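You operate a simulated robot arm through the tools that you are given. There is no shell and no other tool. Be economical: measure what you need, move in short steps, check, and stop when the job is done.

You are at the controls of a simulated two-armed robot. One attempt, no reset.

Task
Stop the feeder and carry its bowl to the taped square.
Fine: first the black dial to 0, the red rocker off and the sensor arm swung clear; the grey bowl stays.

The check looks at the end state, three seconds after you hand in, the way a careful person would. Anything else that was tipped, shoved, dropped, spilled or broken makes it a failure.

Robot
Two 7-joint arms with two-finger parallel grippers on one trunk, on a base that drives. Base frame: it is fixed to the floor where the robot stands at the start and does not move with it; the origin is under the middle of the robot, x ahead of it, y to its left, z up. Readings come in mm, degrees, newtons and seconds.
The left shoulder is at the start at [50, 187, 1035], the right one opposite. With the tool pointing down near the work surface each hand reaches from about 100 to 340 mm from the robot's upright axis, wherever it stands, measured 20 degrees to its own side. Places, roughly: black dial [600, 0, 700]; red rocker [600, 0, 700]; sensor arm [800, 200, 800]; yellow taped square [600, 1100, 700]. Payload 3.43 kg a hand.
The TCP of each hand is the grasp point between the finger pads, 30 mm short of the fingertips. In the tool frame z runs along the fingers and y along their closing line. The gripper opens to 94 mm. The fingers are 28 mm wide and 10 mm thick; the gripper's body (50 by 96 mm) begins 55 mm behind the TCP.
Orientation is told as [roll, pitch, yaw] about the base's x, y, z axes, in that order, counted from this pose: with the fingers straight down and closing along the base's y, the tool's x points along the base's -x, its y along +y and its z along -z.

Tools
- The arms move only by the tool jog_arm. It takes "left_plan", "right_plan" or both (then of equal length, played together; a hand with none holds still); each is a list of rows, each a list of 3 entries, a list of its own where there are three numbers: the closure, from 0 (fully open) to 1 (shut), then the shift along the tool's x, y, z in mm, then the turn, a rotation vector about the tool's x, y, z in degrees. In form: [[grip, [dx, dy, dz], [rx, ry, rz]], ...]. A call has 1 to 12 rows; each row is the pose to reach, as a shift and turn from the pose commanded when the call began, along the tool's axes at that moment. Rows are played at 5 a second. More than 50 mm and 8.6 degrees between two rows, or a gripper value outside its range, and nothing of the call is played. A pose out of reach is approached as far as the arm can. The call stops where the force on the tool passes 40 N (or 10 N more than at its start, if that is more) or the arm is blocked; 0.2 s more then pass. The fingers move at their own pace (about 153 mm/s each) and stop on an object; they squeeze with about 41 N. The grip force told is the motor's: it shows also when the fingers shut on nothing. Time passes only in rows, and 0.2 s behind the last, so rows that repeat a pose let the fingers close. The reply holds the time, the measured pose of the TCP, the force on the tool along the base axes, the opening and the grip force, in the units named above and with some noise, with the torque about the TCP (base axes, N m) and any sound that the robot's microphone picked up.
- Cameras (640 x 400 px; columns grow to the right, rows downward): "scene" is now at [150.4, 5.7, 1212.5]; the picture's right is [0.07, -1.00, 0.00], its down [-0.41, -0.03, -0.91] and it looks along [0.91, 0.07, -0.41] (base axes); focal length 214 px, centre (320, 200). "left" rides on the left gripper at [76, -14, -103] in its tool frame; the picture's right is [0.18, 0.98, 0.00], its down [-0.75, 0.14, -0.64] and it looks along [-0.63, 0.12, 0.77] (tool axes); focal length 243 px, centre (320, 200). "right" rides on the right gripper at [76, 14, -102] in its tool frame; the picture's right is [-0.18, 0.98, 0.00], its down [-0.75, -0.14, -0.64] and it looks along [-0.63, -0.12, 0.77] (tool axes); focal length 243 px, centre (320, 200). There is no depth. A picture from a camera that has moved, and an enlarged one, comes with that camera's place and axes in the base frame and with its lens.
- capture(camera): a new picture of that camera. It takes no simulated time.
- lift_body(by): slides the trunk up (or, below 0, down) by that many mm; the arms and the scene camera ride with it, the base frame stays. It gives what a move gives, with no picture.
- drive_base(legs): drives the robot by 1 to 6 legs, each [ahead, left, turn to the left] in mm, mm and degrees, along the robot's own axes; the way and the turn of a leg run together, so that a leg with both is an arc; at most 1500 mm and 180 degrees a leg. The arms and the cameras ride along, it lands a little off, and it stops where it bumps. It gives what a move gives.
- head_to(pan, tilt): turns the head with the scene camera to pan (to the left, within 80 degrees either way) and tilt (down, from -29 to 69), counted from straight ahead of the robot. It gives what a move gives.
- enlarge(camera, box): a new picture of the part [left, top, right, bottom] of that camera's present view, enlarged. It takes no simulated time.
- close_job(): hands the job in; it is judged then, once.

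Go step by step. Nothing tells you exact positions but the pictures and the camera data: compare them with the known pose of the tool, close in by small moves and look again before you grip or let go. The budget is 120 turns and 108 pictures, counting those below and the enlarged ones. Unless the task says otherwise, let go and move clear before handing in, and close with one line.

The tools are called after "Request:" as name(argument=value, ...) on one line, values as JSON. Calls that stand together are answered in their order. jog_arm: Moves the arms, as the interface text tells. Its arguments: {"type":"object","properties":{"left_plan":{"type":"array"},"right_plan":{"type":"array"}},"required":[]} The other tools are called the same way: lift_body (by) slides the trunk up or down; drive_base (legs) drives the base; head_to (pan, tilt) turns the head that bears the scene camera; capture (camera) takes a picture; enlarge (camera, box) takes an enlarged picture of a part of a camera's view; close_job () hands the job in.

At the start:

```text
time_s: 0.0
left_ee_pos: [354.4, 194.6, 1152.9]
left_tool_rot: [-0.1, 0.0, 0.1]
left_ft_force: [-0.2, 0.2, 0.2]
left_torque: [-0.04, 0.04, -0.02]
left_finger_gap: 93.6
left_grasp_force: 0.1
right_ee_pos: [395.0, -85.4, 1072.4]
right_tool_rot: [0.0, 0.0, -0.1]
right_ft_force: [-0.6, 0.2, 0.5]
right_torque: [0.0, 0.01, 0.01]
right_finger_gap: 93.9
right_grasp_force: 0.1
trunk travel left (down, up): [-250.0, 182.0]
robot x, y, heading: [-3.7, 2.3, -0.0]
head pan, tilt: [4.1, 24.2]
```

scene: 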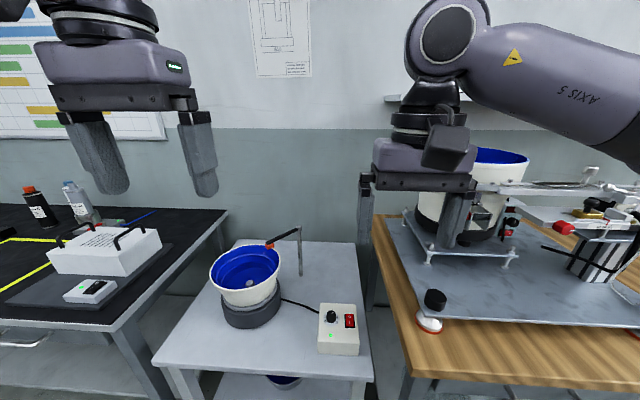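
right: 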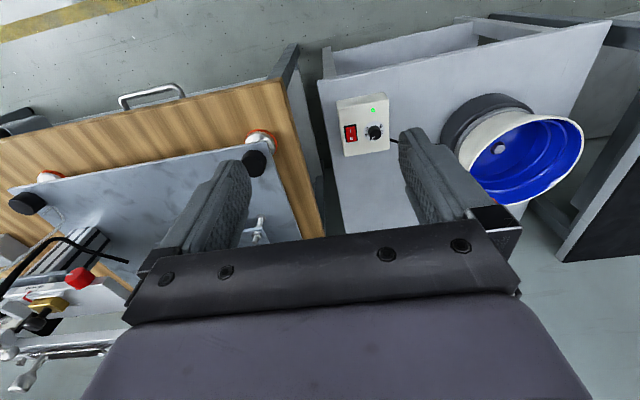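
left: 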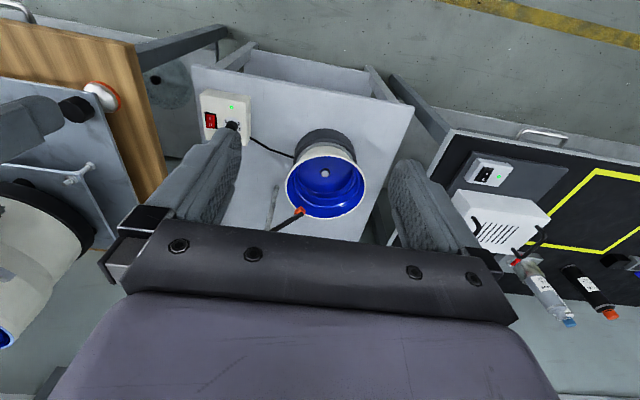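

I see the small feeder (white bowl with a blue inside on a grey drive) on a grey table, with its control box to the right and a sensor arm behind. The taped table is to the left. I'll look closer first.

Request:
enlarge(camera="scene", box=[180, 210, 380, 400])

Request:
enlarge(camera="left", box=[180, 60, 440, 240])

Request:
head_to(pan=55, tilt=30)

Request:
capture(camera="scene")

```text
2.11 times, centred on (280, 305) of scene
camera zoom: at [150.4, 5.7, 1212.5], right [0.07, -1.0, 0.0], down [-0.41, -0.03, -0.91], along [0.91, 0.07, -0.41], focal length 452 px, centre (404, -21)
```

zoom: 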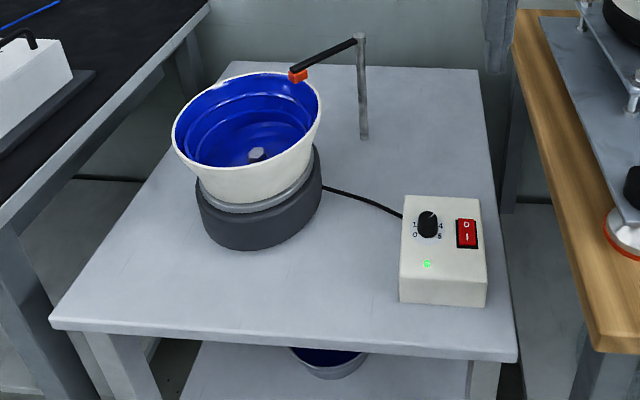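

```text
2.22 times, centred on (310, 150) of left
camera zoom: at [279.9, 180.0, 1254.6], right [-0.19, 0.98, 0.0], down [0.75, 0.14, 0.64], along [0.63, 0.12, -0.77], focal length 539 px, centre (342, 311)
```

zoom: 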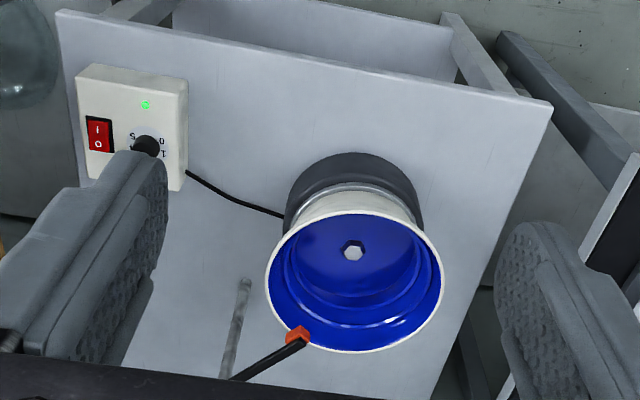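

```text
time_s: 1.2
left_ee_pos: [354.2, 193.4, 1152.1]
left_tool_rot: [-0.1, 0.0, 0.0]
left_ft_force: [-0.2, -0.3, 0.8]
left_torque: [0.0, 0.01, -0.01]
left_finger_gap: 94.1
left_grasp_force: 0.2
right_ee_pos: [393.5, -86.4, 1071.6]
right_tool_rot: [0.0, 0.1, -0.1]
right_ft_force: [0.3, 0.1, 0.0]
right_torque: [-0.03, 0.02, 0.0]
right_finger_gap: 94.0
right_grasp_force: 0.1
trunk travel left (down, up): [-250.0, 182.0]
robot x, y, heading: [-6.5, 2.3, -0.0]
head pan, tilt: [55.0, 30.0]
```

```text
102 pictures are left
camera scene: at [110.2, 73.1, 1203.2], right [0.82, -0.57, 0.0], down [-0.29, -0.41, -0.87], along [0.5, 0.71, -0.5], focal length 214 px, centre (320, 200)
```

scene: 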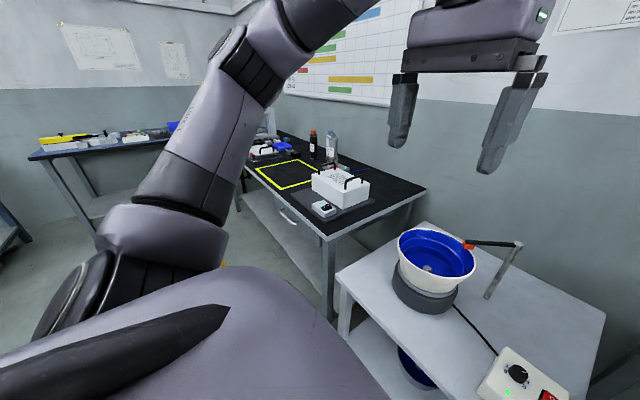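

The white/blue bowl is on the feeder, and the grey bowl is on the shelf underneath, so that one stays put. Next I'll read the dial pointer and inspect the taped square.

Request:
enlarge(camera="right", box=[320, 80, 420, 170])

Request:
enlarge(camera="scene", box=[230, 110, 440, 250])

Request:
head_to(pan=0, tilt=40)

Request:
capture(camera="scene")

Request:
enlarge(camera="scene", box=[280, 190, 380, 280])

```text
4.44 times, centred on (370, 125) of right
camera zoom: at [318.2, -72.6, 1174.8], right [0.19, 0.98, 0.0], down [0.75, -0.14, 0.64], along [0.63, -0.12, -0.77], focal length 1078 px, centre (98, 533)
```

zoom: 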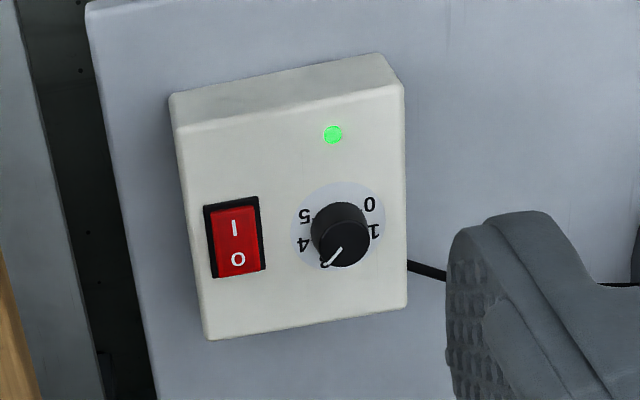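

```text
2.86 times, centred on (335, 180) of scene
camera zoom: at [110.2, 73.1, 1203.2], right [0.82, -0.57, 0.0], down [-0.29, -0.41, -0.87], along [0.5, 0.71, -0.5], focal length 613 px, centre (277, 257)
```

zoom: 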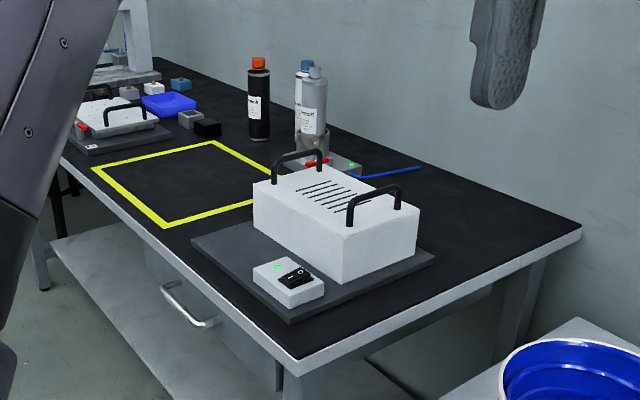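

```text
time_s: 2.4
left_ee_pos: [355.3, 193.9, 1153.0]
left_tool_rot: [-0.1, 0.0, 0.1]
left_ft_force: [0.2, -1.0, 0.2]
left_torque: [-0.02, -0.02, -0.05]
left_finger_gap: 94.0
left_grasp_force: 0.0
right_ee_pos: [395.7, -86.7, 1072.6]
right_tool_rot: [0.0, 0.0, -0.2]
right_ft_force: [0.4, 0.2, -0.2]
right_torque: [0.01, 0.02, 0.01]
right_finger_gap: 94.0
right_grasp_force: 0.0
trunk travel left (down, up): [-250.0, 182.0]
robot x, y, heading: [-1.8, -1.2, 0.2]
head pan, tilt: [0.0, 40.0]
```

```text
99 pictures are left
camera scene: at [143.3, -0.8, 1187.9], right [0.0, -1.0, 0.0], down [-0.64, 0.0, -0.77], along [0.77, 0.0, -0.64], focal length 214 px, centre (320, 200)
```

scene: 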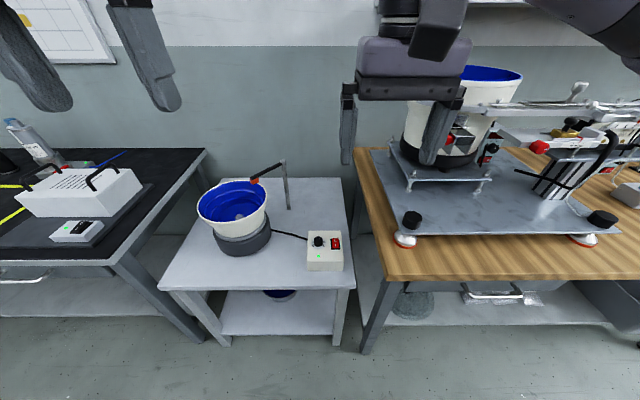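

```text
4.44 times, centred on (330, 235) of scene
camera zoom: at [143.3, -0.8, 1187.9], right [0.0, -1.0, 0.0], down [-0.64, 0.0, -0.77], along [0.77, 0.0, -0.64], focal length 953 px, centre (276, 44)
```

zoom: 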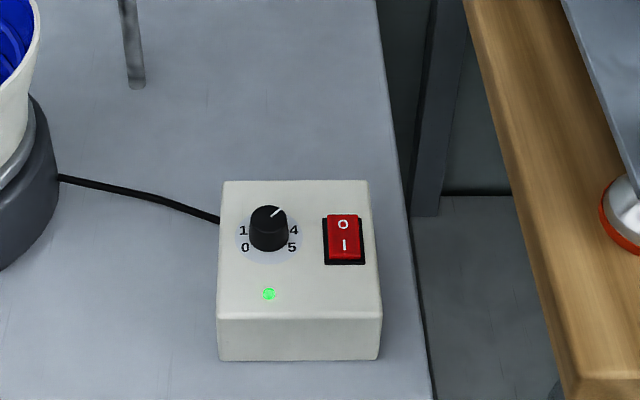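

The dial points a bit past 3, 0 is at the lower left (about -120°), and the rocker's "O" side is the far one. Before driving closer, I'll check the base footprint against the table edge.

Request:
head_to(pan=0, tilt=69)

Request:
capture(camera="scene")

```text
time_s: 3.4
left_ee_pos: [355.7, 193.2, 1152.6]
left_tool_rot: [-0.1, 0.0, 0.1]
left_ft_force: [-0.7, -0.1, 0.1]
left_torque: [0.0, 0.01, -0.01]
left_finger_gap: 94.2
left_grasp_force: 0.0
right_ee_pos: [394.8, -86.5, 1071.6]
right_tool_rot: [0.1, 0.1, -0.1]
right_ft_force: [-0.1, 0.0, 0.5]
right_torque: [-0.01, -0.01, -0.02]
right_finger_gap: 94.1
right_grasp_force: 0.0
trunk travel left (down, up): [-250.0, 182.0]
robot x, y, heading: [1.9, -1.2, -0.1]
head pan, tilt: [0.0, 68.8]
```

```text
97 pictures are left
camera scene: at [114.3, -0.9, 1151.8], right [0.0, -1.0, 0.0], down [-0.93, 0.0, -0.36], along [0.36, 0.0, -0.93], focal length 214 px, centre (320, 200)
```

scene: 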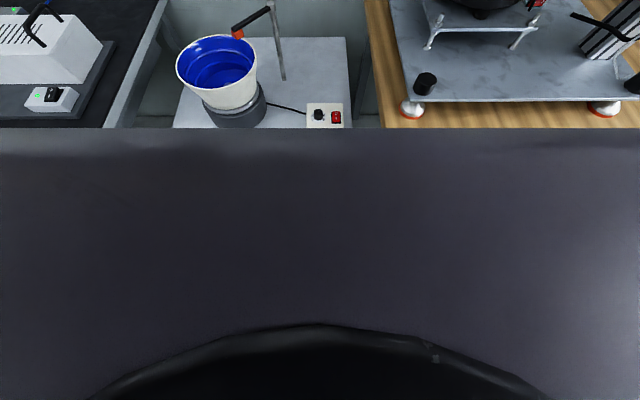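

The chest hides the base, so I'll approach gently in legs, aligned for the right hand over the control box.

Request:
drive_base(legs=[[150, 110, 0]])

Request:
head_to(pan=0, tilt=50)

Request:
capture(camera="scene")

Request:
capture(camera="right")

```text
time_s: 5.0
left_ee_pos: [503.6, 304.1, 1152.6]
left_tool_rot: [-0.1, -0.1, 0.1]
left_ft_force: [0.1, 0.6, -0.2]
left_torque: [0.0, 0.0, -0.04]
left_finger_gap: 94.1
left_grasp_force: 0.2
right_ee_pos: [544.0, 24.1, 1072.8]
right_tool_rot: [0.0, 0.0, 0.1]
right_ft_force: [0.1, -0.6, 0.3]
right_torque: [-0.03, 0.03, 0.01]
right_finger_gap: 94.1
right_grasp_force: 0.0
trunk travel left (down, up): [-250.0, 182.0]
robot x, y, heading: [148.8, 108.7, 0.1]
head pan, tilt: [0.0, 68.8]
```

```text
time_s: 5.8
left_ee_pos: [502.5, 303.9, 1152.1]
left_tool_rot: [0.0, 0.1, 0.2]
left_ft_force: [0.8, 0.1, -0.7]
left_torque: [0.01, 0.01, 0.0]
left_finger_gap: 94.0
left_grasp_force: 0.0
right_ee_pos: [542.3, 24.3, 1071.5]
right_tool_rot: [0.0, -0.1, 0.0]
right_ft_force: [-0.1, 0.5, 0.7]
right_torque: [0.01, -0.02, 0.05]
right_finger_gap: 94.0
right_grasp_force: 0.1
trunk travel left (down, up): [-250.0, 182.0]
robot x, y, heading: [147.5, 110.4, 0.0]
head pan, tilt: [0.0, 50.0]
```

```text
96 pictures are left
camera scene: at [283.8, 109.7, 1173.6], right [0.0, -1.0, 0.0], down [-0.77, 0.0, -0.64], along [0.64, 0.0, -0.77], focal length 214 px, centre (320, 200)
```

scene: 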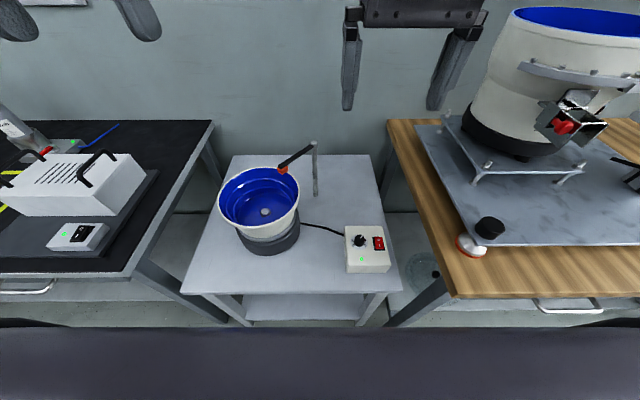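

```text
95 pictures are left
camera right: at [466.8, 38.1, 1174.8], right [0.18, 0.98, 0.0], down [0.75, -0.14, 0.64], along [0.63, -0.12, -0.77], focal length 243 px, centre (320, 200)
```

right: 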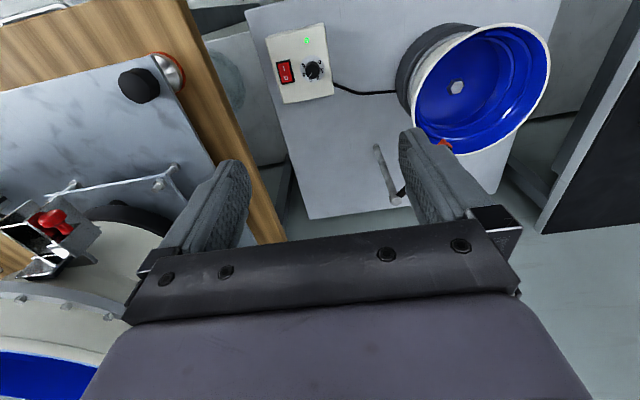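

The dial triangulates to about [573, 3, 649]. I'll drive another 100 mm ahead so that it comes within reach.

Request:
drive_base(legs=[[100, 0, 0]])

Request:
capture(camera="scene")

```text
time_s: 6.6
left_ee_pos: [509.1, 303.7, 1152.9]
left_tool_rot: [0.1, 0.0, 0.0]
left_ft_force: [0.7, -0.1, -0.4]
left_torque: [-0.02, -0.02, -0.01]
left_finger_gap: 93.8
left_grasp_force: 0.2
right_ee_pos: [550.0, 25.2, 1073.0]
right_tool_rot: [0.0, -0.1, -0.1]
right_ft_force: [0.6, -0.1, 0.3]
right_torque: [-0.01, 0.0, 0.0]
right_finger_gap: 94.0
right_grasp_force: 0.2
trunk travel left (down, up): [-250.0, 182.0]
robot x, y, heading: [158.4, 111.7, 0.1]
head pan, tilt: [0.0, 50.0]
stopped in leg 1: the robot was blocked; the commanded pose is now the measured one
```

```text
94 pictures are left
camera scene: at [290.5, 109.7, 1173.8], right [0.0, -1.0, 0.0], down [-0.77, 0.0, -0.64], along [0.64, 0.0, -0.77], focal length 214 px, centre (320, 200)
```

scene: 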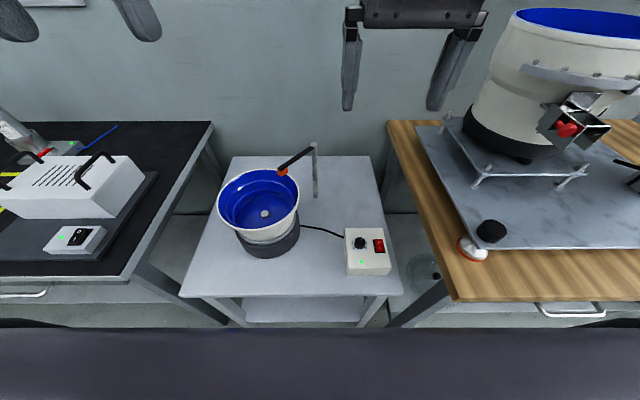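

The base is blocked about 290 mm before the table edges, and nothing has moved. I'll back off 10 mm and lower the trunk to gain reach.

Request:
drive_base(legs=[[-8, 0, 0]])

Request:
lift_body(by=-150)

Request:
capture(camera="scene")

Request:
capture(camera="right")

```text
time_s: 7.4
left_ee_pos: [501.2, 304.1, 1152.8]
left_tool_rot: [0.0, 0.0, 0.2]
left_ft_force: [0.8, 0.1, 0.9]
left_torque: [-0.01, 0.0, 0.0]
left_finger_gap: 93.9
left_grasp_force: 0.0
right_ee_pos: [541.2, 24.9, 1072.1]
right_tool_rot: [0.0, 0.0, 0.0]
right_ft_force: [-0.3, -0.3, -0.6]
right_torque: [-0.01, 0.0, -0.01]
right_finger_gap: 93.8
right_grasp_force: 0.0
trunk travel left (down, up): [-250.0, 182.0]
robot x, y, heading: [148.1, 112.5, -0.2]
head pan, tilt: [0.0, 50.0]
```

```text
time_s: 9.1
left_ee_pos: [501.8, 304.8, 1002.3]
left_tool_rot: [0.0, 0.0, 0.1]
left_ft_force: [-0.4, 0.5, -0.7]
left_torque: [0.02, -0.01, -0.01]
left_finger_gap: 93.7
left_grasp_force: 0.1
right_ee_pos: [542.6, 24.5, 921.6]
right_tool_rot: [0.1, 0.0, 0.1]
right_ft_force: [0.3, 0.0, 0.1]
right_torque: [0.0, 0.01, 0.02]
right_finger_gap: 93.8
right_grasp_force: 0.0
trunk travel left (down, up): [-100.0, 332.0]
robot x, y, heading: [146.2, 110.8, -0.0]
head pan, tilt: [0.0, 50.0]
```

```text
93 pictures are left
camera scene: at [282.9, 109.6, 1023.7], right [0.0, -1.0, 0.0], down [-0.77, 0.0, -0.64], along [0.64, 0.0, -0.77], focal length 214 px, centre (320, 200)
```

scene: 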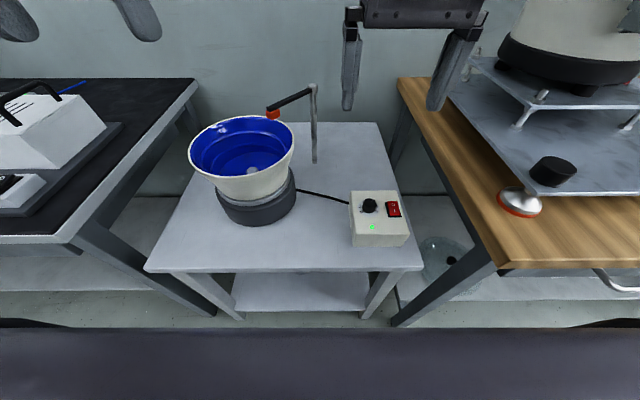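

```text
92 pictures are left
camera right: at [465.9, 38.0, 1024.9], right [0.18, 0.98, 0.0], down [0.75, -0.14, 0.64], along [0.63, -0.12, -0.77], focal length 243 px, centre (320, 200)
```

right: 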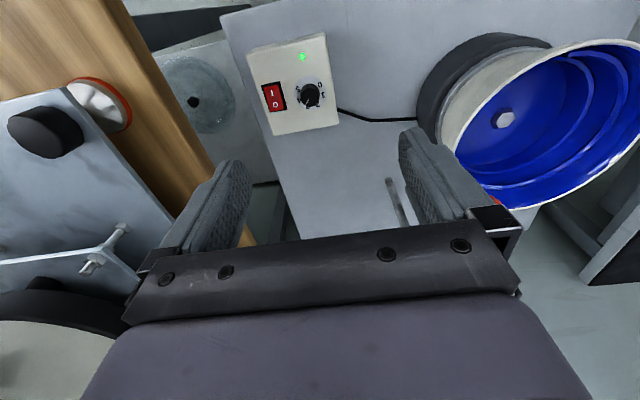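

I'll move the right hand over the dial, part-closed so the fingers stay off the rocker, and see how well it reaches.

Request:
jog_arm(right_plan=[[0.52, [-15, -10, 40], [0, 0, 0]], [0.52, [-31, -21, 80], [0, 0, 0]], [0.52, [-31, -21, 120], [0, 0, 0]], [0.52, [-31, -21, 160], [0, 0, 0]], [0.52, [-31, -21, 160], [0, 0, 0]]])

Request:
capture(camera="right")

Request:
capture(camera="scene")

```text
time_s: 10.3
left_ee_pos: [502.1, 303.5, 1002.1]
left_tool_rot: [0.0, 0.0, 0.1]
left_ft_force: [-0.1, 0.6, 0.5]
left_torque: [-0.05, 0.01, 0.01]
left_finger_gap: 94.0
left_grasp_force: 0.1
right_ee_pos: [574.3, 3.8, 762.3]
right_tool_rot: [0.0, 0.1, 0.0]
right_ft_force: [0.8, 0.9, -0.4]
right_torque: [0.0, -0.01, 0.0]
right_finger_gap: 45.2
right_grasp_force: 0.1
trunk travel left (down, up): [-100.0, 332.0]
robot x, y, heading: [150.2, 109.7, -0.0]
head pan, tilt: [0.0, 50.0]
```

```text
91 pictures are left
camera right: at [497.9, 17.3, 865.3], right [0.18, 0.98, 0.0], down [0.75, -0.14, 0.64], along [0.63, -0.12, -0.77], focal length 243 px, centre (320, 200)
```

right: 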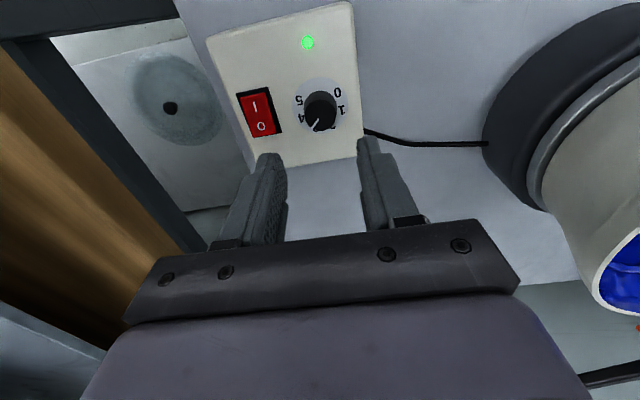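

```text
90 pictures are left
camera scene: at [283.0, 109.6, 1023.7], right [0.0, -1.0, 0.0], down [-0.77, 0.0, -0.64], along [0.64, 0.0, -0.77], focal length 214 px, centre (320, 200)
```

scene: 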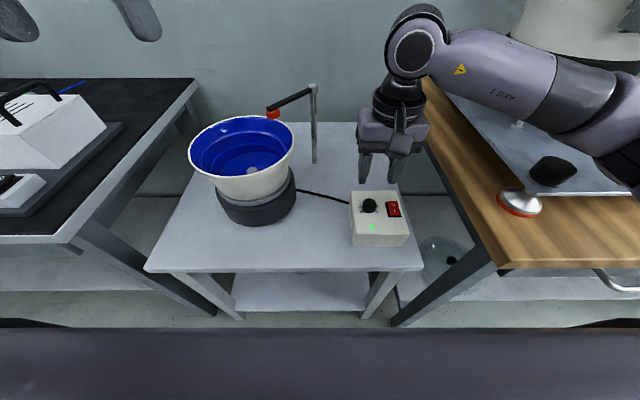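

Hand is above the dial. The elbow is low over the wooden table, so I'll check its clearance before going further down.

Request:
head_to(pan=-55, tilt=35)

Request:
capture(camera="scene")

```text
time_s: 11.6
left_ee_pos: [501.5, 305.0, 1002.4]
left_tool_rot: [0.1, -0.1, 0.1]
left_ft_force: [0.2, 0.4, -0.4]
left_torque: [0.01, 0.0, -0.02]
left_finger_gap: 94.3
left_grasp_force: 0.1
right_ee_pos: [573.8, 4.7, 762.2]
right_tool_rot: [0.0, 0.0, 0.0]
right_ft_force: [0.4, -0.8, 0.2]
right_torque: [0.0, 0.02, -0.01]
right_finger_gap: 44.8
right_grasp_force: 0.0
trunk travel left (down, up): [-100.0, 332.0]
robot x, y, heading: [147.1, 115.1, -0.0]
head pan, tilt: [-55.0, 35.0]
```

```text
89 pictures are left
camera scene: at [256.6, 37.5, 1045.4], right [-0.82, -0.57, 0.0], down [-0.33, 0.47, -0.82], along [0.47, -0.67, -0.57], focal length 214 px, centre (320, 200)
```

scene: 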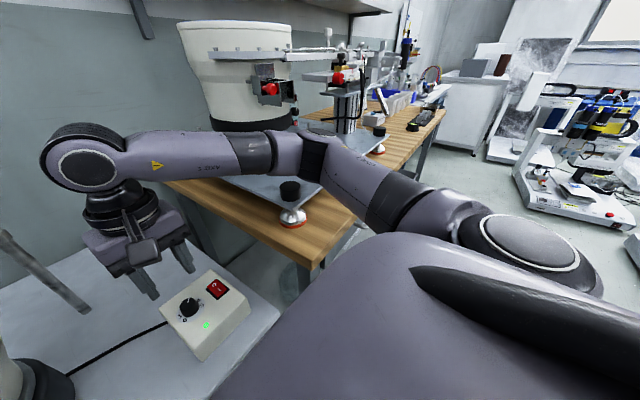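

The elbow hovers just over the machine plate, so I'll raise the trunk and reach down with the hand instead.

Request:
lift_body(by=130)

Request:
jog_arm(right_plan=[[0.52, [0, 0, 40], [0, 0, 0]], [0.52, [0, 0, 80], [0, 0, 0]], [0.52, [0, 0, 130], [0, 0, 0]], [0.52, [0, 0, 160], [0, 0, 0]], [0.52, [0, 0, 160], [0, 0, 0]]])

Request:
capture(camera="scene")

Request:
capture(camera="right")

```text
time_s: 13.1
left_ee_pos: [500.8, 304.6, 1132.3]
left_tool_rot: [-0.1, 0.0, 0.2]
left_ft_force: [0.0, -0.5, 1.2]
left_torque: [0.02, 0.0, -0.01]
left_finger_gap: 93.9
left_grasp_force: 0.1
right_ee_pos: [574.2, 3.7, 893.2]
right_tool_rot: [0.0, 0.0, 0.0]
right_ft_force: [-0.3, -0.6, -0.5]
right_torque: [0.0, 0.01, -0.04]
right_finger_gap: 45.1
right_grasp_force: 0.0
trunk travel left (down, up): [-230.0, 202.0]
robot x, y, heading: [148.1, 111.7, 0.2]
head pan, tilt: [-55.0, 35.0]
```

```text
time_s: 14.3
left_ee_pos: [502.0, 304.0, 1131.7]
left_tool_rot: [0.0, 0.0, 0.1]
left_ft_force: [-0.2, 0.2, -0.8]
left_torque: [-0.03, 0.02, 0.0]
left_finger_gap: 94.0
left_grasp_force: 0.0
right_ee_pos: [573.8, 3.7, 730.9]
right_tool_rot: [0.0, 0.1, 0.0]
right_ft_force: [-0.7, -0.1, -0.1]
right_torque: [-0.01, 0.02, 0.03]
right_finger_gap: 45.5
right_grasp_force: 0.1
trunk travel left (down, up): [-230.0, 202.0]
robot x, y, heading: [148.4, 109.1, -0.3]
head pan, tilt: [-55.0, 35.0]
```

```text
88 pictures are left
camera scene: at [256.5, 37.5, 1175.4], right [-0.82, -0.57, 0.0], down [-0.33, 0.47, -0.82], along [0.47, -0.67, -0.57], focal length 214 px, centre (320, 200)
```

scene: 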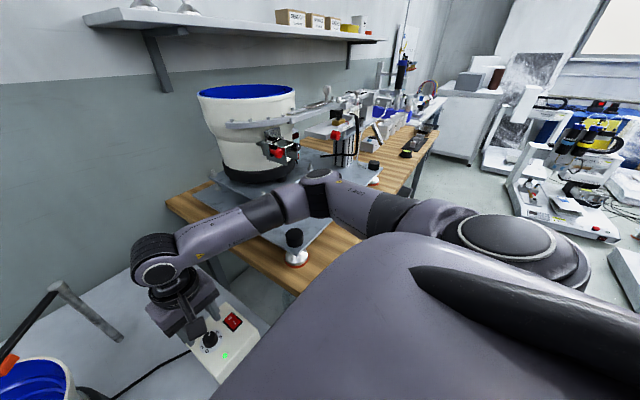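

```text
87 pictures are left
camera right: at [497.5, 17.2, 834.8], right [0.18, 0.98, 0.0], down [0.75, -0.14, 0.64], along [0.63, -0.12, -0.77], focal length 243 px, centre (320, 200)
```

right: 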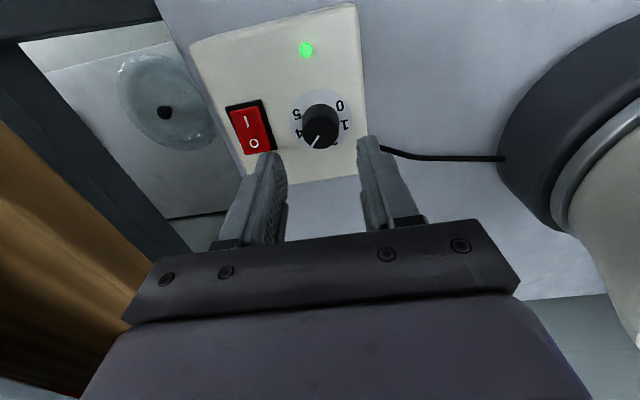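

Clearance is good now. I'll pre-rotate the wrist clockwise, so that there is room to turn the dial counter-clockwise.

Request:
jog_arm(right_plan=[[0.52, [0, 0, 0], [0, 0, 8]], [0.52, [0, 0, 0], [0, 0, 16]], [0.52, [0, 0, 0], [0, 0, 24]], [0.52, [0, 0, 0], [0, 0, 32]], [0.52, [0, 0, 0], [0, 0, 40]], [0.52, [0, 0, 0], [0, 0, 48]], [0.52, [0, 0, 0], [0, 0, 56]], [0.52, [0, 0, 0], [0, 0, 64]], [0.52, [0, 0, 0], [0, 0, 72]], [0.52, [0, 0, 0], [0, 0, 80]], [0.52, [0, 0, 0], [0, 0, 80]]])

Request:
capture(camera="right")

Request:
capture(camera="scene")

```text
time_s: 16.7
left_ee_pos: [502.1, 304.5, 1132.2]
left_tool_rot: [0.0, 0.0, 0.1]
left_ft_force: [-0.5, 0.6, 0.0]
left_torque: [-0.01, 0.01, -0.03]
left_finger_gap: 93.9
left_grasp_force: 0.1
right_ee_pos: [574.1, 4.0, 731.8]
right_tool_rot: [0.0, 0.1, -80.1]
right_ft_force: [-0.5, -0.1, -0.6]
right_torque: [-0.04, -0.02, 0.04]
right_finger_gap: 45.2
right_grasp_force: 0.1
trunk travel left (down, up): [-230.0, 202.0]
robot x, y, heading: [147.5, 109.4, 0.1]
head pan, tilt: [-55.0, 35.0]
```

```text
86 pictures are left
camera right: at [575.1, 81.1, 835.7], right [1.0, -0.01, 0.0], down [-0.01, -0.77, 0.64], along [-0.01, -0.64, -0.77], focal length 243 px, centre (320, 200)
```

right: 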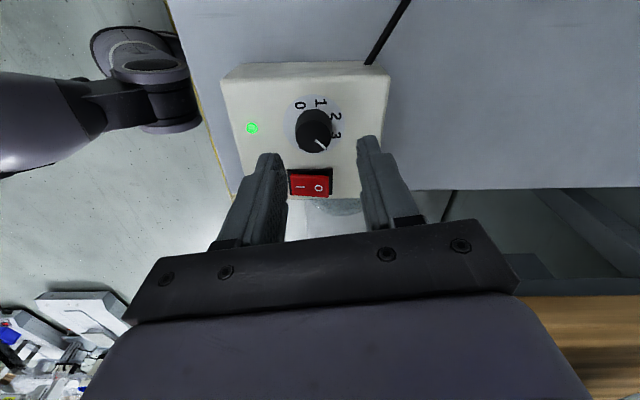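

```text
85 pictures are left
camera scene: at [256.5, 37.5, 1175.4], right [-0.82, -0.57, 0.0], down [-0.33, 0.47, -0.82], along [0.47, -0.67, -0.57], focal length 214 px, centre (320, 200)
```

scene: 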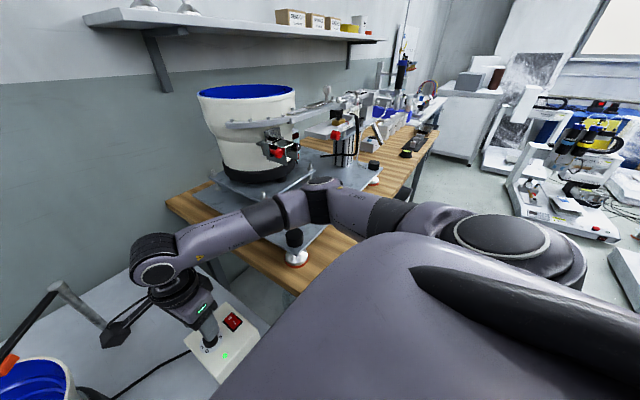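

The wrist takes that rotation fine. I'll descend around the knob and check.

Request:
jog_arm(right_plan=[[0.52, [0, -3, 30], [0, 0, 0]], [0.52, [0, -3, 50], [0, 0, 0]], [0.52, [0, -3, 63], [0, 0, 0]], [0.52, [0, -3, 63], [0, 0, 0]]])

Request:
enlarge(camera="right", box=[200, 60, 440, 210])

Request:
head_to(pan=-15, tilt=50)

Request:
capture(camera="scene")

```text
time_s: 17.5
left_ee_pos: [501.7, 304.1, 1132.4]
left_tool_rot: [0.0, 0.1, 0.1]
left_ft_force: [0.0, 0.0, -0.6]
left_torque: [0.02, 0.05, 0.01]
left_finger_gap: 94.2
left_grasp_force: 0.0
right_ee_pos: [573.6, 4.5, 685.5]
right_tool_rot: [0.4, 0.1, -79.9]
right_ft_force: [-8.1, -4.0, 19.1]
right_torque: [-0.39, 0.82, -0.01]
right_finger_gap: 49.8
right_grasp_force: 3.9
trunk travel left (down, up): [-230.0, 202.0]
robot x, y, heading: [149.1, 111.9, -0.0]
head pan, tilt: [-55.0, 35.0]
stopped in row 3 (right hand): the force on the tool passed its limit at 56 N (the readings are from after the stop); the commanded pose is now the measured one
```

```text
2.67 times, centred on (320, 135) of right
camera zoom: at [573.3, 80.9, 788.4], right [1.0, -0.01, 0.01], down [-0.01, -0.77, 0.64], along [0.0, -0.64, -0.77], focal length 647 px, centre (320, 373)
```

zoom: 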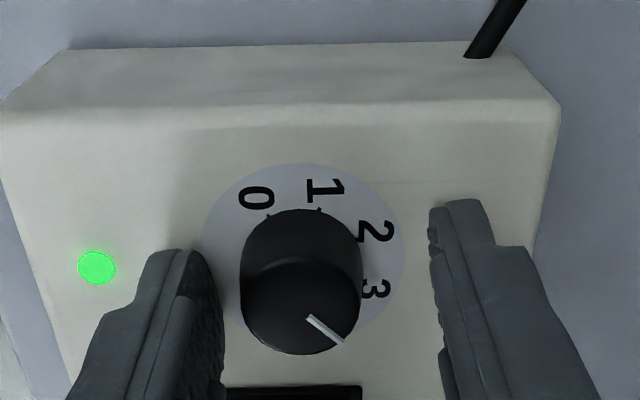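

```text
time_s: 18.6
left_ee_pos: [499.7, 304.2, 1134.4]
left_tool_rot: [-0.1, -0.1, 0.1]
left_ft_force: [-0.3, -0.4, -0.2]
left_torque: [0.01, -0.01, -0.02]
left_finger_gap: 93.8
left_grasp_force: 0.1
right_ee_pos: [573.3, 4.6, 685.8]
right_tool_rot: [0.8, 0.1, -80.0]
right_ft_force: [-8.7, -6.1, 39.3]
right_torque: [-0.56, 1.4, 0.19]
right_finger_gap: 50.2
right_grasp_force: 4.3
trunk travel left (down, up): [-230.0, 202.0]
robot x, y, heading: [143.8, 110.1, 0.1]
head pan, tilt: [-15.0, 50.0]
```

```text
83 pictures are left
camera scene: at [277.8, 89.7, 1154.3], right [-0.26, -0.97, 0.0], down [-0.74, 0.2, -0.65], along [0.62, -0.17, -0.76], focal length 214 px, centre (320, 200)
```

scene: 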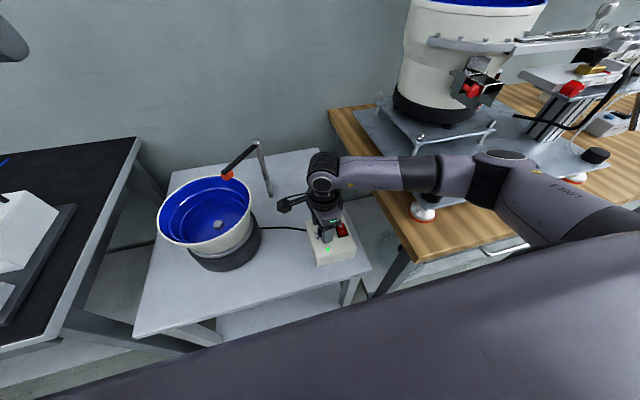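

The fingertips touched the box top, so it is at z≈656. The knob centre is about 4 mm nearer than the hand. I'll lift slightly, centre and close on the knob.

Request:
jog_arm(right_plan=[[0.52, [0, 0, -5], [0, 0, 0]], [0.52, [1, -4, -5], [0, 0, 0]], [0.52, [1, -4, -5], [0, 0, 0]]])

Request:
enlarge(camera="right", box=[200, 60, 440, 210])

```text
time_s: 19.4
left_ee_pos: [502.9, 305.2, 1131.7]
left_tool_rot: [0.0, 0.0, 0.1]
left_ft_force: [0.0, -0.3, 0.1]
left_torque: [-0.01, 0.03, 0.01]
left_finger_gap: 93.9
left_grasp_force: 0.0
right_ee_pos: [569.4, 3.2, 687.2]
right_tool_rot: [0.5, 0.0, -80.1]
right_ft_force: [-0.3, -0.6, -0.1]
right_torque: [-0.02, 0.0, 0.0]
right_finger_gap: 44.8
right_grasp_force: 0.1
trunk travel left (down, up): [-230.0, 202.0]
robot x, y, heading: [146.9, 110.6, 0.1]
head pan, tilt: [-15.0, 50.0]
```

```text
2.67 times, centred on (320, 135) of right
camera zoom: at [569.7, 80.5, 789.4], right [1.0, -0.01, 0.01], down [-0.01, -0.77, 0.64], along [0.0, -0.64, -0.77], focal length 647 px, centre (320, 373)
```

zoom: 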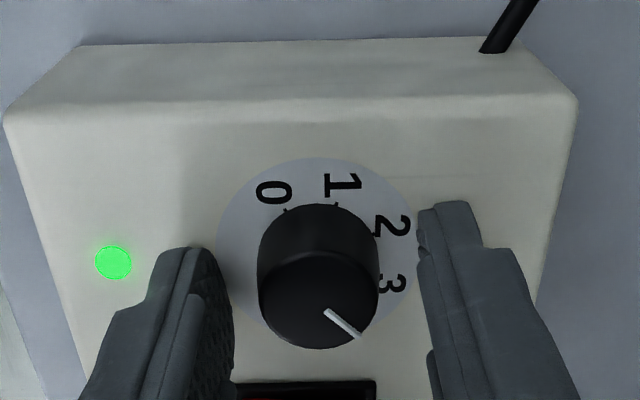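

Centred well enough, so I'll close on the knob.

Request:
jog_arm(right_plan=[[0.8, [0, -1.5, 0], [0, 0, 0]], [0.8, [0, -1.5, 0], [0, 0, 0]], [0.8, [0, -1.5, 0], [0, 0, 0]]])

Request:
enlarge(camera="right", box=[200, 60, 440, 210])

```text
time_s: 20.1
left_ee_pos: [502.3, 303.5, 1131.3]
left_tool_rot: [0.0, 0.2, 0.2]
left_ft_force: [0.4, -0.8, -0.9]
left_torque: [-0.02, 0.0, 0.02]
left_finger_gap: 94.1
left_grasp_force: 0.0
right_ee_pos: [568.9, 4.2, 686.3]
right_tool_rot: [0.5, 0.1, -80.0]
right_ft_force: [7.2, 4.1, -9.9]
right_torque: [-0.46, -0.39, -0.03]
right_finger_gap: 27.3
right_grasp_force: 45.0
trunk travel left (down, up): [-230.0, 202.0]
robot x, y, heading: [143.7, 114.5, 0.2]
head pan, tilt: [-15.0, 50.0]
```

```text
2.67 times, centred on (320, 135) of right
camera zoom: at [569.2, 80.5, 789.9], right [1.0, -0.01, 0.01], down [-0.01, -0.77, 0.64], along [0.0, -0.64, -0.77], focal length 647 px, centre (320, 373)
```

zoom: 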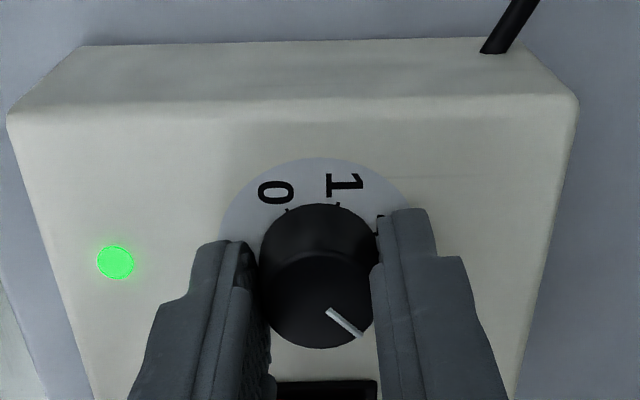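

Gripped at 27 mm. Turning counter-clockwise (negative about tool z).

Request:
jog_arm(right_plan=[[0.8, [0, 0, 0], [0, 0, -8]], [0.8, [0, 0, 0], [0, 0, -16]], [0.8, [0, 0, 0], [0, 0, -24]], [0.8, [0, 0, 0], [0, 0, -32]], [0.8, [0, 0, 0], [0, 0, -40]], [0.8, [0, 0, 0], [0, 0, -48]], [0.8, [0, 0, 0], [0, 0, -56]], [0.8, [0, 0, 0], [0, 0, -64]], [0.8, [0, 0, 0], [0, 0, -72]], [0.8, [0, 0, 0], [0, 0, -80]]])

Request:
enlarge(camera="right", box=[200, 60, 440, 210])

```text
time_s: 22.4
left_ee_pos: [505.0, 304.8, 1131.5]
left_tool_rot: [0.0, 0.1, 0.1]
left_ft_force: [0.9, 0.5, 0.3]
left_torque: [0.01, 0.02, 0.01]
left_finger_gap: 94.1
left_grasp_force: 0.0
right_ee_pos: [569.4, 4.3, 687.2]
right_tool_rot: [0.3, -0.5, 0.3]
right_ft_force: [18.5, 7.5, -8.8]
right_torque: [0.18, 0.17, 0.01]
right_finger_gap: 27.3
right_grasp_force: 45.2
trunk travel left (down, up): [-230.0, 202.0]
robot x, y, heading: [148.3, 109.9, -0.1]
head pan, tilt: [-15.0, 50.0]
```

```text
2.67 times, centred on (320, 135) of right
camera zoom: at [492.4, 17.6, 789.4], right [0.18, 0.98, 0.01], down [0.75, -0.14, 0.65], along [0.64, -0.11, -0.76], focal length 647 px, centre (320, 373)
```

zoom: 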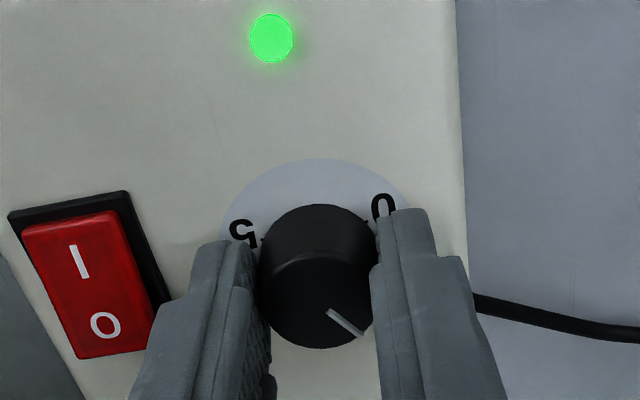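

The dial follows. Another roughly 80° is needed; I'll continue and check near the end.

Request:
jog_arm(right_plan=[[0.8, [0, 0, 0], [0, 0, -8]], [0.8, [0, 0, 0], [0, 0, -16]], [0.8, [0, 0, 0], [0, 0, -24]], [0.8, [0, 0, 0], [0, 0, -32]], [0.8, [0, 0, 0], [0, 0, -40]], [0.8, [0, 0, 0], [0, 0, -48]], [0.8, [0, 0, 0], [0, 0, -56]], [0.8, [0, 0, 0], [0, 0, -64]], [0.8, [0, 0, 0], [0, 0, -68]]])

Request:
enlarge(camera="right", box=[200, 60, 440, 210])

```text
time_s: 24.4
left_ee_pos: [501.9, 304.8, 1131.7]
left_tool_rot: [0.0, 0.1, 0.0]
left_ft_force: [-0.1, 0.1, 0.0]
left_torque: [0.0, -0.02, -0.02]
left_finger_gap: 93.8
left_grasp_force: 0.0
right_ee_pos: [569.6, 5.7, 687.0]
right_tool_rot: [-0.4, -0.5, 64.0]
right_ft_force: [11.8, 6.3, 1.8]
right_torque: [1.09, -0.67, 0.0]
right_finger_gap: 27.0
right_grasp_force: 45.0
right hand out of reach, approached as far as the arm can: row 9
trunk travel left (down, up): [-230.0, 202.0]
robot x, y, heading: [147.0, 114.0, -0.0]
head pan, tilt: [-15.0, 50.0]
```

```text
2.67 times, centred on (320, 135) of right
camera zoom: at [522.2, -58.6, 789.5], right [-0.8, 0.59, 0.0], down [0.45, 0.61, 0.65], along [0.39, 0.52, -0.76], focal length 647 px, centre (320, 373)
```

zoom: 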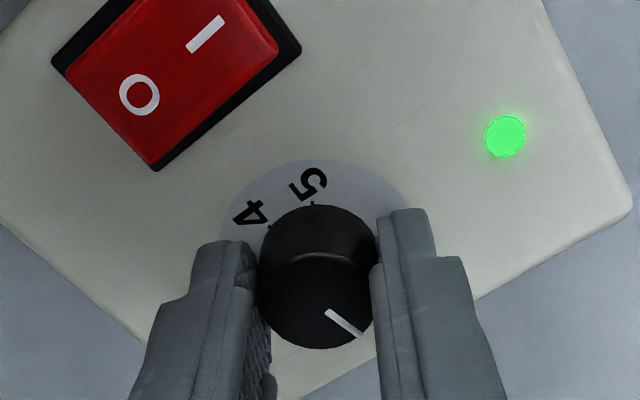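

The wrist limit is reached with about 16° left. I'll open, lift, turn the wrist back and look at the pointer.

Request:
jog_arm(right_plan=[[0.52, [0, 0, 0], [0, 0, 0]], [0.52, [0, 0, 0], [0, 0, 0]], [0.52, [0, 0, -30], [0, 0, 0]], [0.52, [0, 0, -30], [0, 0, 8]], [0.52, [0, 0, -30], [0, 0, 16]], [0.52, [0, 0, -30], [0, 0, 24]], [0.52, [0, 0, -30], [0, 0, 32]], [0.52, [0, 0, -30], [0, 0, 40]], [0.52, [0, 0, -30], [0, 0, 48]], [0.52, [0, 0, -30], [0, 0, 56]], [0.52, [0, 0, -30], [0, 0, 64]], [0.52, [0, 0, -30], [0, 0, 64]]])

Request:
enlarge(camera="right", box=[200, 60, 440, 210])

```text
time_s: 26.9
left_ee_pos: [502.6, 304.4, 1131.1]
left_tool_rot: [0.0, 0.0, 0.0]
left_ft_force: [-0.2, -0.1, 0.9]
left_torque: [-0.04, 0.0, 0.01]
left_finger_gap: 93.9
left_grasp_force: 0.1
right_ee_pos: [568.7, 4.1, 717.9]
right_tool_rot: [0.2, -0.5, 0.0]
right_ft_force: [0.7, -0.6, 0.0]
right_torque: [0.01, 0.02, -0.05]
right_finger_gap: 45.2
right_grasp_force: 0.0
trunk travel left (down, up): [-230.0, 202.0]
robot x, y, heading: [144.2, 110.3, -0.1]
head pan, tilt: [-15.0, 50.0]
```

```text
2.67 times, centred on (320, 135) of right
camera zoom: at [491.1, 17.2, 820.0], right [0.19, 0.98, 0.01], down [0.75, -0.15, 0.65], along [0.64, -0.12, -0.76], focal length 647 px, centre (320, 373)
```

zoom: 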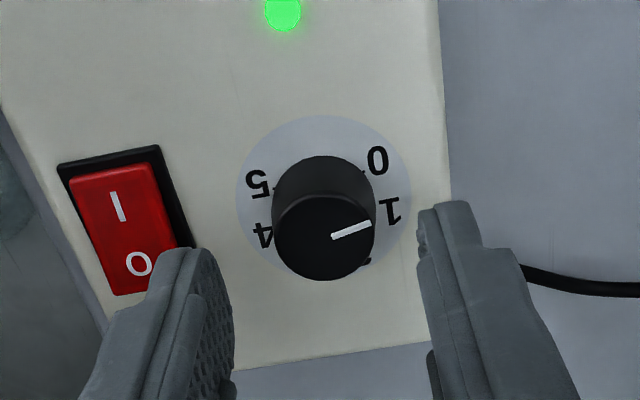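

The pointer sits just before 1, with about 23° left to 0. I'll regrip and turn 22°.

Request:
jog_arm(right_plan=[[0.52, [0, 0, 20], [0, 0, 0]], [0.52, [0, 0, 30], [0, 0, 0]], [0.8, [0, 0, 30], [0, 0, 0]], [0.8, [0, 0, 30], [0, 0, 0]], [0.8, [0, 0, 30], [0, 0, -7]], [0.8, [0, 0, 30], [0, 0, -14]], [0.8, [0, 0, 30], [0, 0, -22]], [0.8, [0, 0, 30], [0, 0, -22]]])

Request:
jog_arm(right_plan=[[0.52, [0, 0, 0], [0, 0, 0]], [0.52, [0, 0, 0], [0, 0, 0]], [0.52, [0, 0, -30], [0, 0, 0]], [0.52, [0, 0, -45], [0, 0, 8]], [0.52, [0, 0, -45], [0, 0, 16]], [0.52, [0, 0, -45], [0, 0, 22]], [0.52, [0, 0, -45], [0, 0, 22]]])

Request:
enlarge(camera="right", box=[200, 60, 440, 210])

```text
time_s: 28.8
left_ee_pos: [501.0, 302.7, 1131.9]
left_tool_rot: [0.0, 0.0, 0.2]
left_ft_force: [-0.5, -0.5, -0.2]
left_torque: [0.03, 0.01, -0.01]
left_finger_gap: 93.9
left_grasp_force: 0.1
right_ee_pos: [569.8, 4.3, 686.5]
right_tool_rot: [0.0, -0.6, 22.1]
right_ft_force: [-0.1, 0.9, -0.4]
right_torque: [0.0, 0.05, -0.34]
right_finger_gap: 27.2
right_grasp_force: 44.9
trunk travel left (down, up): [-230.0, 202.0]
robot x, y, heading: [148.5, 111.0, -0.1]
head pan, tilt: [-15.0, 50.0]
```

```text
time_s: 30.4
left_ee_pos: [502.2, 304.3, 1131.2]
left_tool_rot: [0.0, -0.1, 0.1]
left_ft_force: [-0.2, -0.6, 0.0]
left_torque: [0.02, 0.03, 0.03]
left_finger_gap: 93.9
left_grasp_force: 0.0
right_ee_pos: [567.5, 3.8, 733.2]
right_tool_rot: [0.2, -0.5, -0.1]
right_ft_force: [-0.2, 0.7, -0.2]
right_torque: [0.03, 0.0, 0.03]
right_finger_gap: 44.9
right_grasp_force: 0.0
trunk travel left (down, up): [-230.0, 202.0]
robot x, y, heading: [144.2, 107.9, 0.0]
head pan, tilt: [-15.0, 50.0]
```

```text
2.67 times, centred on (320, 135) of right
camera zoom: at [491.0, 17.0, 835.9], right [0.19, 0.98, 0.0], down [0.75, -0.14, 0.65], along [0.64, -0.12, -0.76], focal length 647 px, centre (320, 373)
```

zoom: 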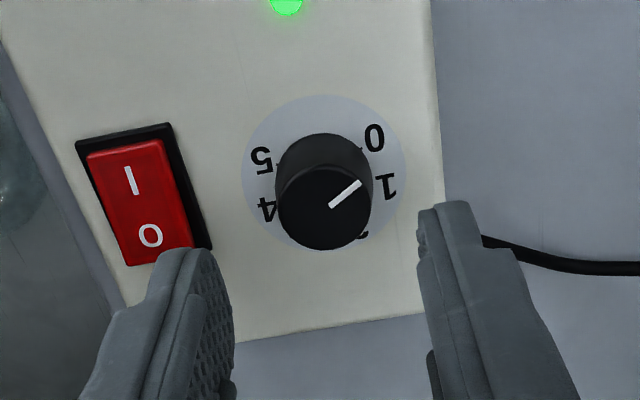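

The pointer lies at 0, and the end torque hints at the stop. I'll confirm with a small extra 5° nudge.

Request:
jog_arm(right_plan=[[0.52, [0, 0, 20], [0, 0, 0]], [0.52, [-1.5, 0, 46], [0, 0, 0]], [0.8, [-1.5, 0, 46], [0, 0, 0]], [0.8, [-1.5, 0, 46], [0, 0, 0]], [0.8, [-1.5, 0, 46], [0, 0, 0]], [0.8, [-1.5, 0, 46], [0, 0, -3]], [0.8, [-1.5, 0, 46], [0, 0, -5]], [0.8, [-1.5, 0, 46], [0, 0, -5]]])

Request:
jog_arm(right_plan=[[0.52, [0, 0, 0], [0, 0, 0]], [0.52, [0, 0, 0], [0, 0, 0]], [0.52, [0, 0, -30], [0, 0, 0]], [0.52, [0, 0, -60], [0, 0, 5]], [0.52, [0, 0, -60], [0, 0, 5]]])

Request:
enlarge(camera="right", box=[200, 60, 440, 210])

```text
time_s: 32.1
left_ee_pos: [501.0, 303.6, 1131.6]
left_tool_rot: [-0.1, 0.0, 0.0]
left_ft_force: [-0.4, -0.2, 0.4]
left_torque: [-0.01, -0.01, 0.05]
left_finger_gap: 93.7
left_grasp_force: 0.1
right_ee_pos: [571.4, 5.0, 687.5]
right_tool_rot: [0.2, -0.7, 5.0]
right_ft_force: [3.9, 5.6, 6.2]
right_torque: [0.23, -0.07, -0.25]
right_finger_gap: 27.4
right_grasp_force: 44.9
trunk travel left (down, up): [-230.0, 202.0]
robot x, y, heading: [146.2, 113.7, 0.1]
head pan, tilt: [-15.0, 50.0]
```

```text
time_s: 33.4
left_ee_pos: [503.1, 303.5, 1131.5]
left_tool_rot: [-0.1, 0.0, 0.1]
left_ft_force: [-0.2, 0.8, 0.6]
left_torque: [0.0, -0.01, -0.02]
left_finger_gap: 93.9
left_grasp_force: 0.1
right_ee_pos: [568.9, 4.6, 745.7]
right_tool_rot: [0.2, -0.4, -0.1]
right_ft_force: [0.3, -0.1, 0.3]
right_torque: [-0.01, 0.01, 0.02]
right_finger_gap: 45.1
right_grasp_force: 0.0
trunk travel left (down, up): [-230.0, 202.0]
robot x, y, heading: [148.5, 109.9, 0.1]
head pan, tilt: [-15.0, 50.0]
```

```text
2.67 times, centred on (320, 135) of right
camera zoom: at [492.0, 18.1, 848.7], right [0.18, 0.98, 0.0], down [0.75, -0.14, 0.65], along [0.64, -0.12, -0.76], focal length 647 px, centre (320, 373)
```

zoom: 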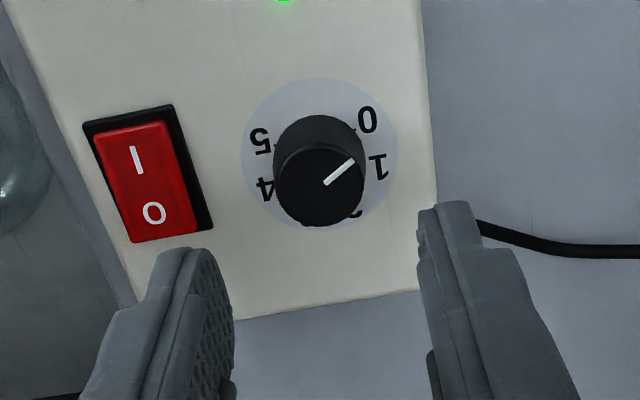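

The dial is at 0 against its stop. Next is the rocker: its O end is at about [580, -48, 668]. I'll close the fingers, tilt 15°, and press with the far corner of the tips.

Request:
jog_arm(right_plan=[[1, [0, -25, 0], [0, 8, 0]], [1, [-6, -52.5, 0], [0, 15, 0]], [1, [-6, -52.5, 25], [0, 15, 0]], [1, [-6, -52.5, 25], [0, 15, 0]]])

Request:
enlarge(camera="right", box=[200, 60, 440, 210])

Request:
enlarge(camera="scene", box=[260, 150, 400, 280])

```text
time_s: 34.4
left_ee_pos: [501.3, 305.0, 1132.5]
left_tool_rot: [0.0, 0.0, 0.0]
left_ft_force: [-0.3, 0.0, 0.0]
left_torque: [-0.03, 0.02, -0.01]
left_finger_gap: 94.1
left_grasp_force: 0.0
right_ee_pos: [575.3, -47.2, 720.5]
right_tool_rot: [0.2, 14.6, 0.0]
right_ft_force: [0.1, -0.4, 0.8]
right_torque: [0.0, 0.0, 0.0]
right_finger_gap: 0.1
right_grasp_force: 32.3
trunk travel left (down, up): [-230.0, 202.0]
robot x, y, heading: [145.2, 108.4, 0.0]
head pan, tilt: [-15.0, 50.0]
```

```text
2.67 times, centred on (320, 135) of right
camera zoom: at [526.3, -34.3, 839.7], right [0.18, 0.98, -0.04], down [0.89, -0.14, 0.43], along [0.42, -0.12, -0.9], focal length 647 px, centre (320, 373)
```

zoom: 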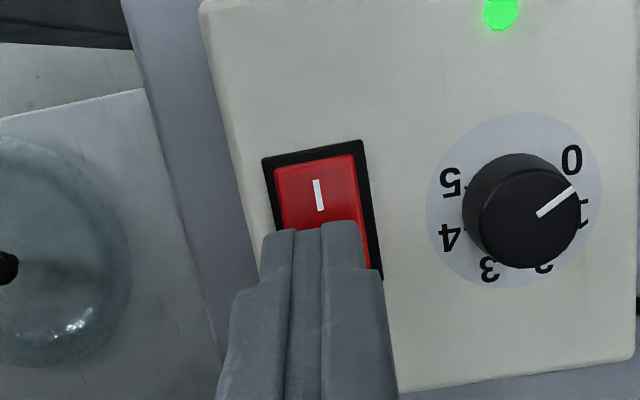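

```text
3.08 times, centred on (330, 215) of scene
camera zoom: at [280.3, 89.5, 1153.7], right [-0.26, -0.97, 0.0], down [-0.74, 0.2, -0.64], along [0.62, -0.17, -0.77], focal length 660 px, centre (289, 154)
```

zoom: 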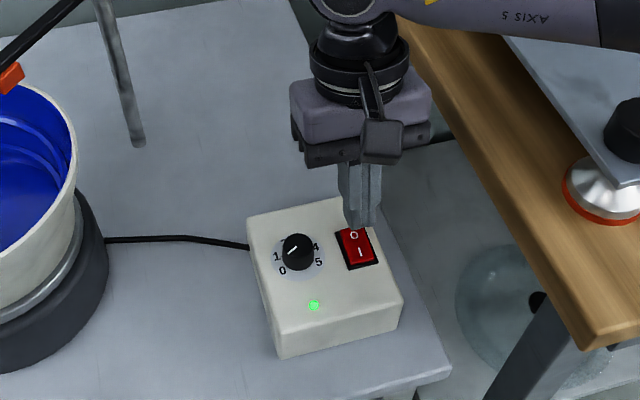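

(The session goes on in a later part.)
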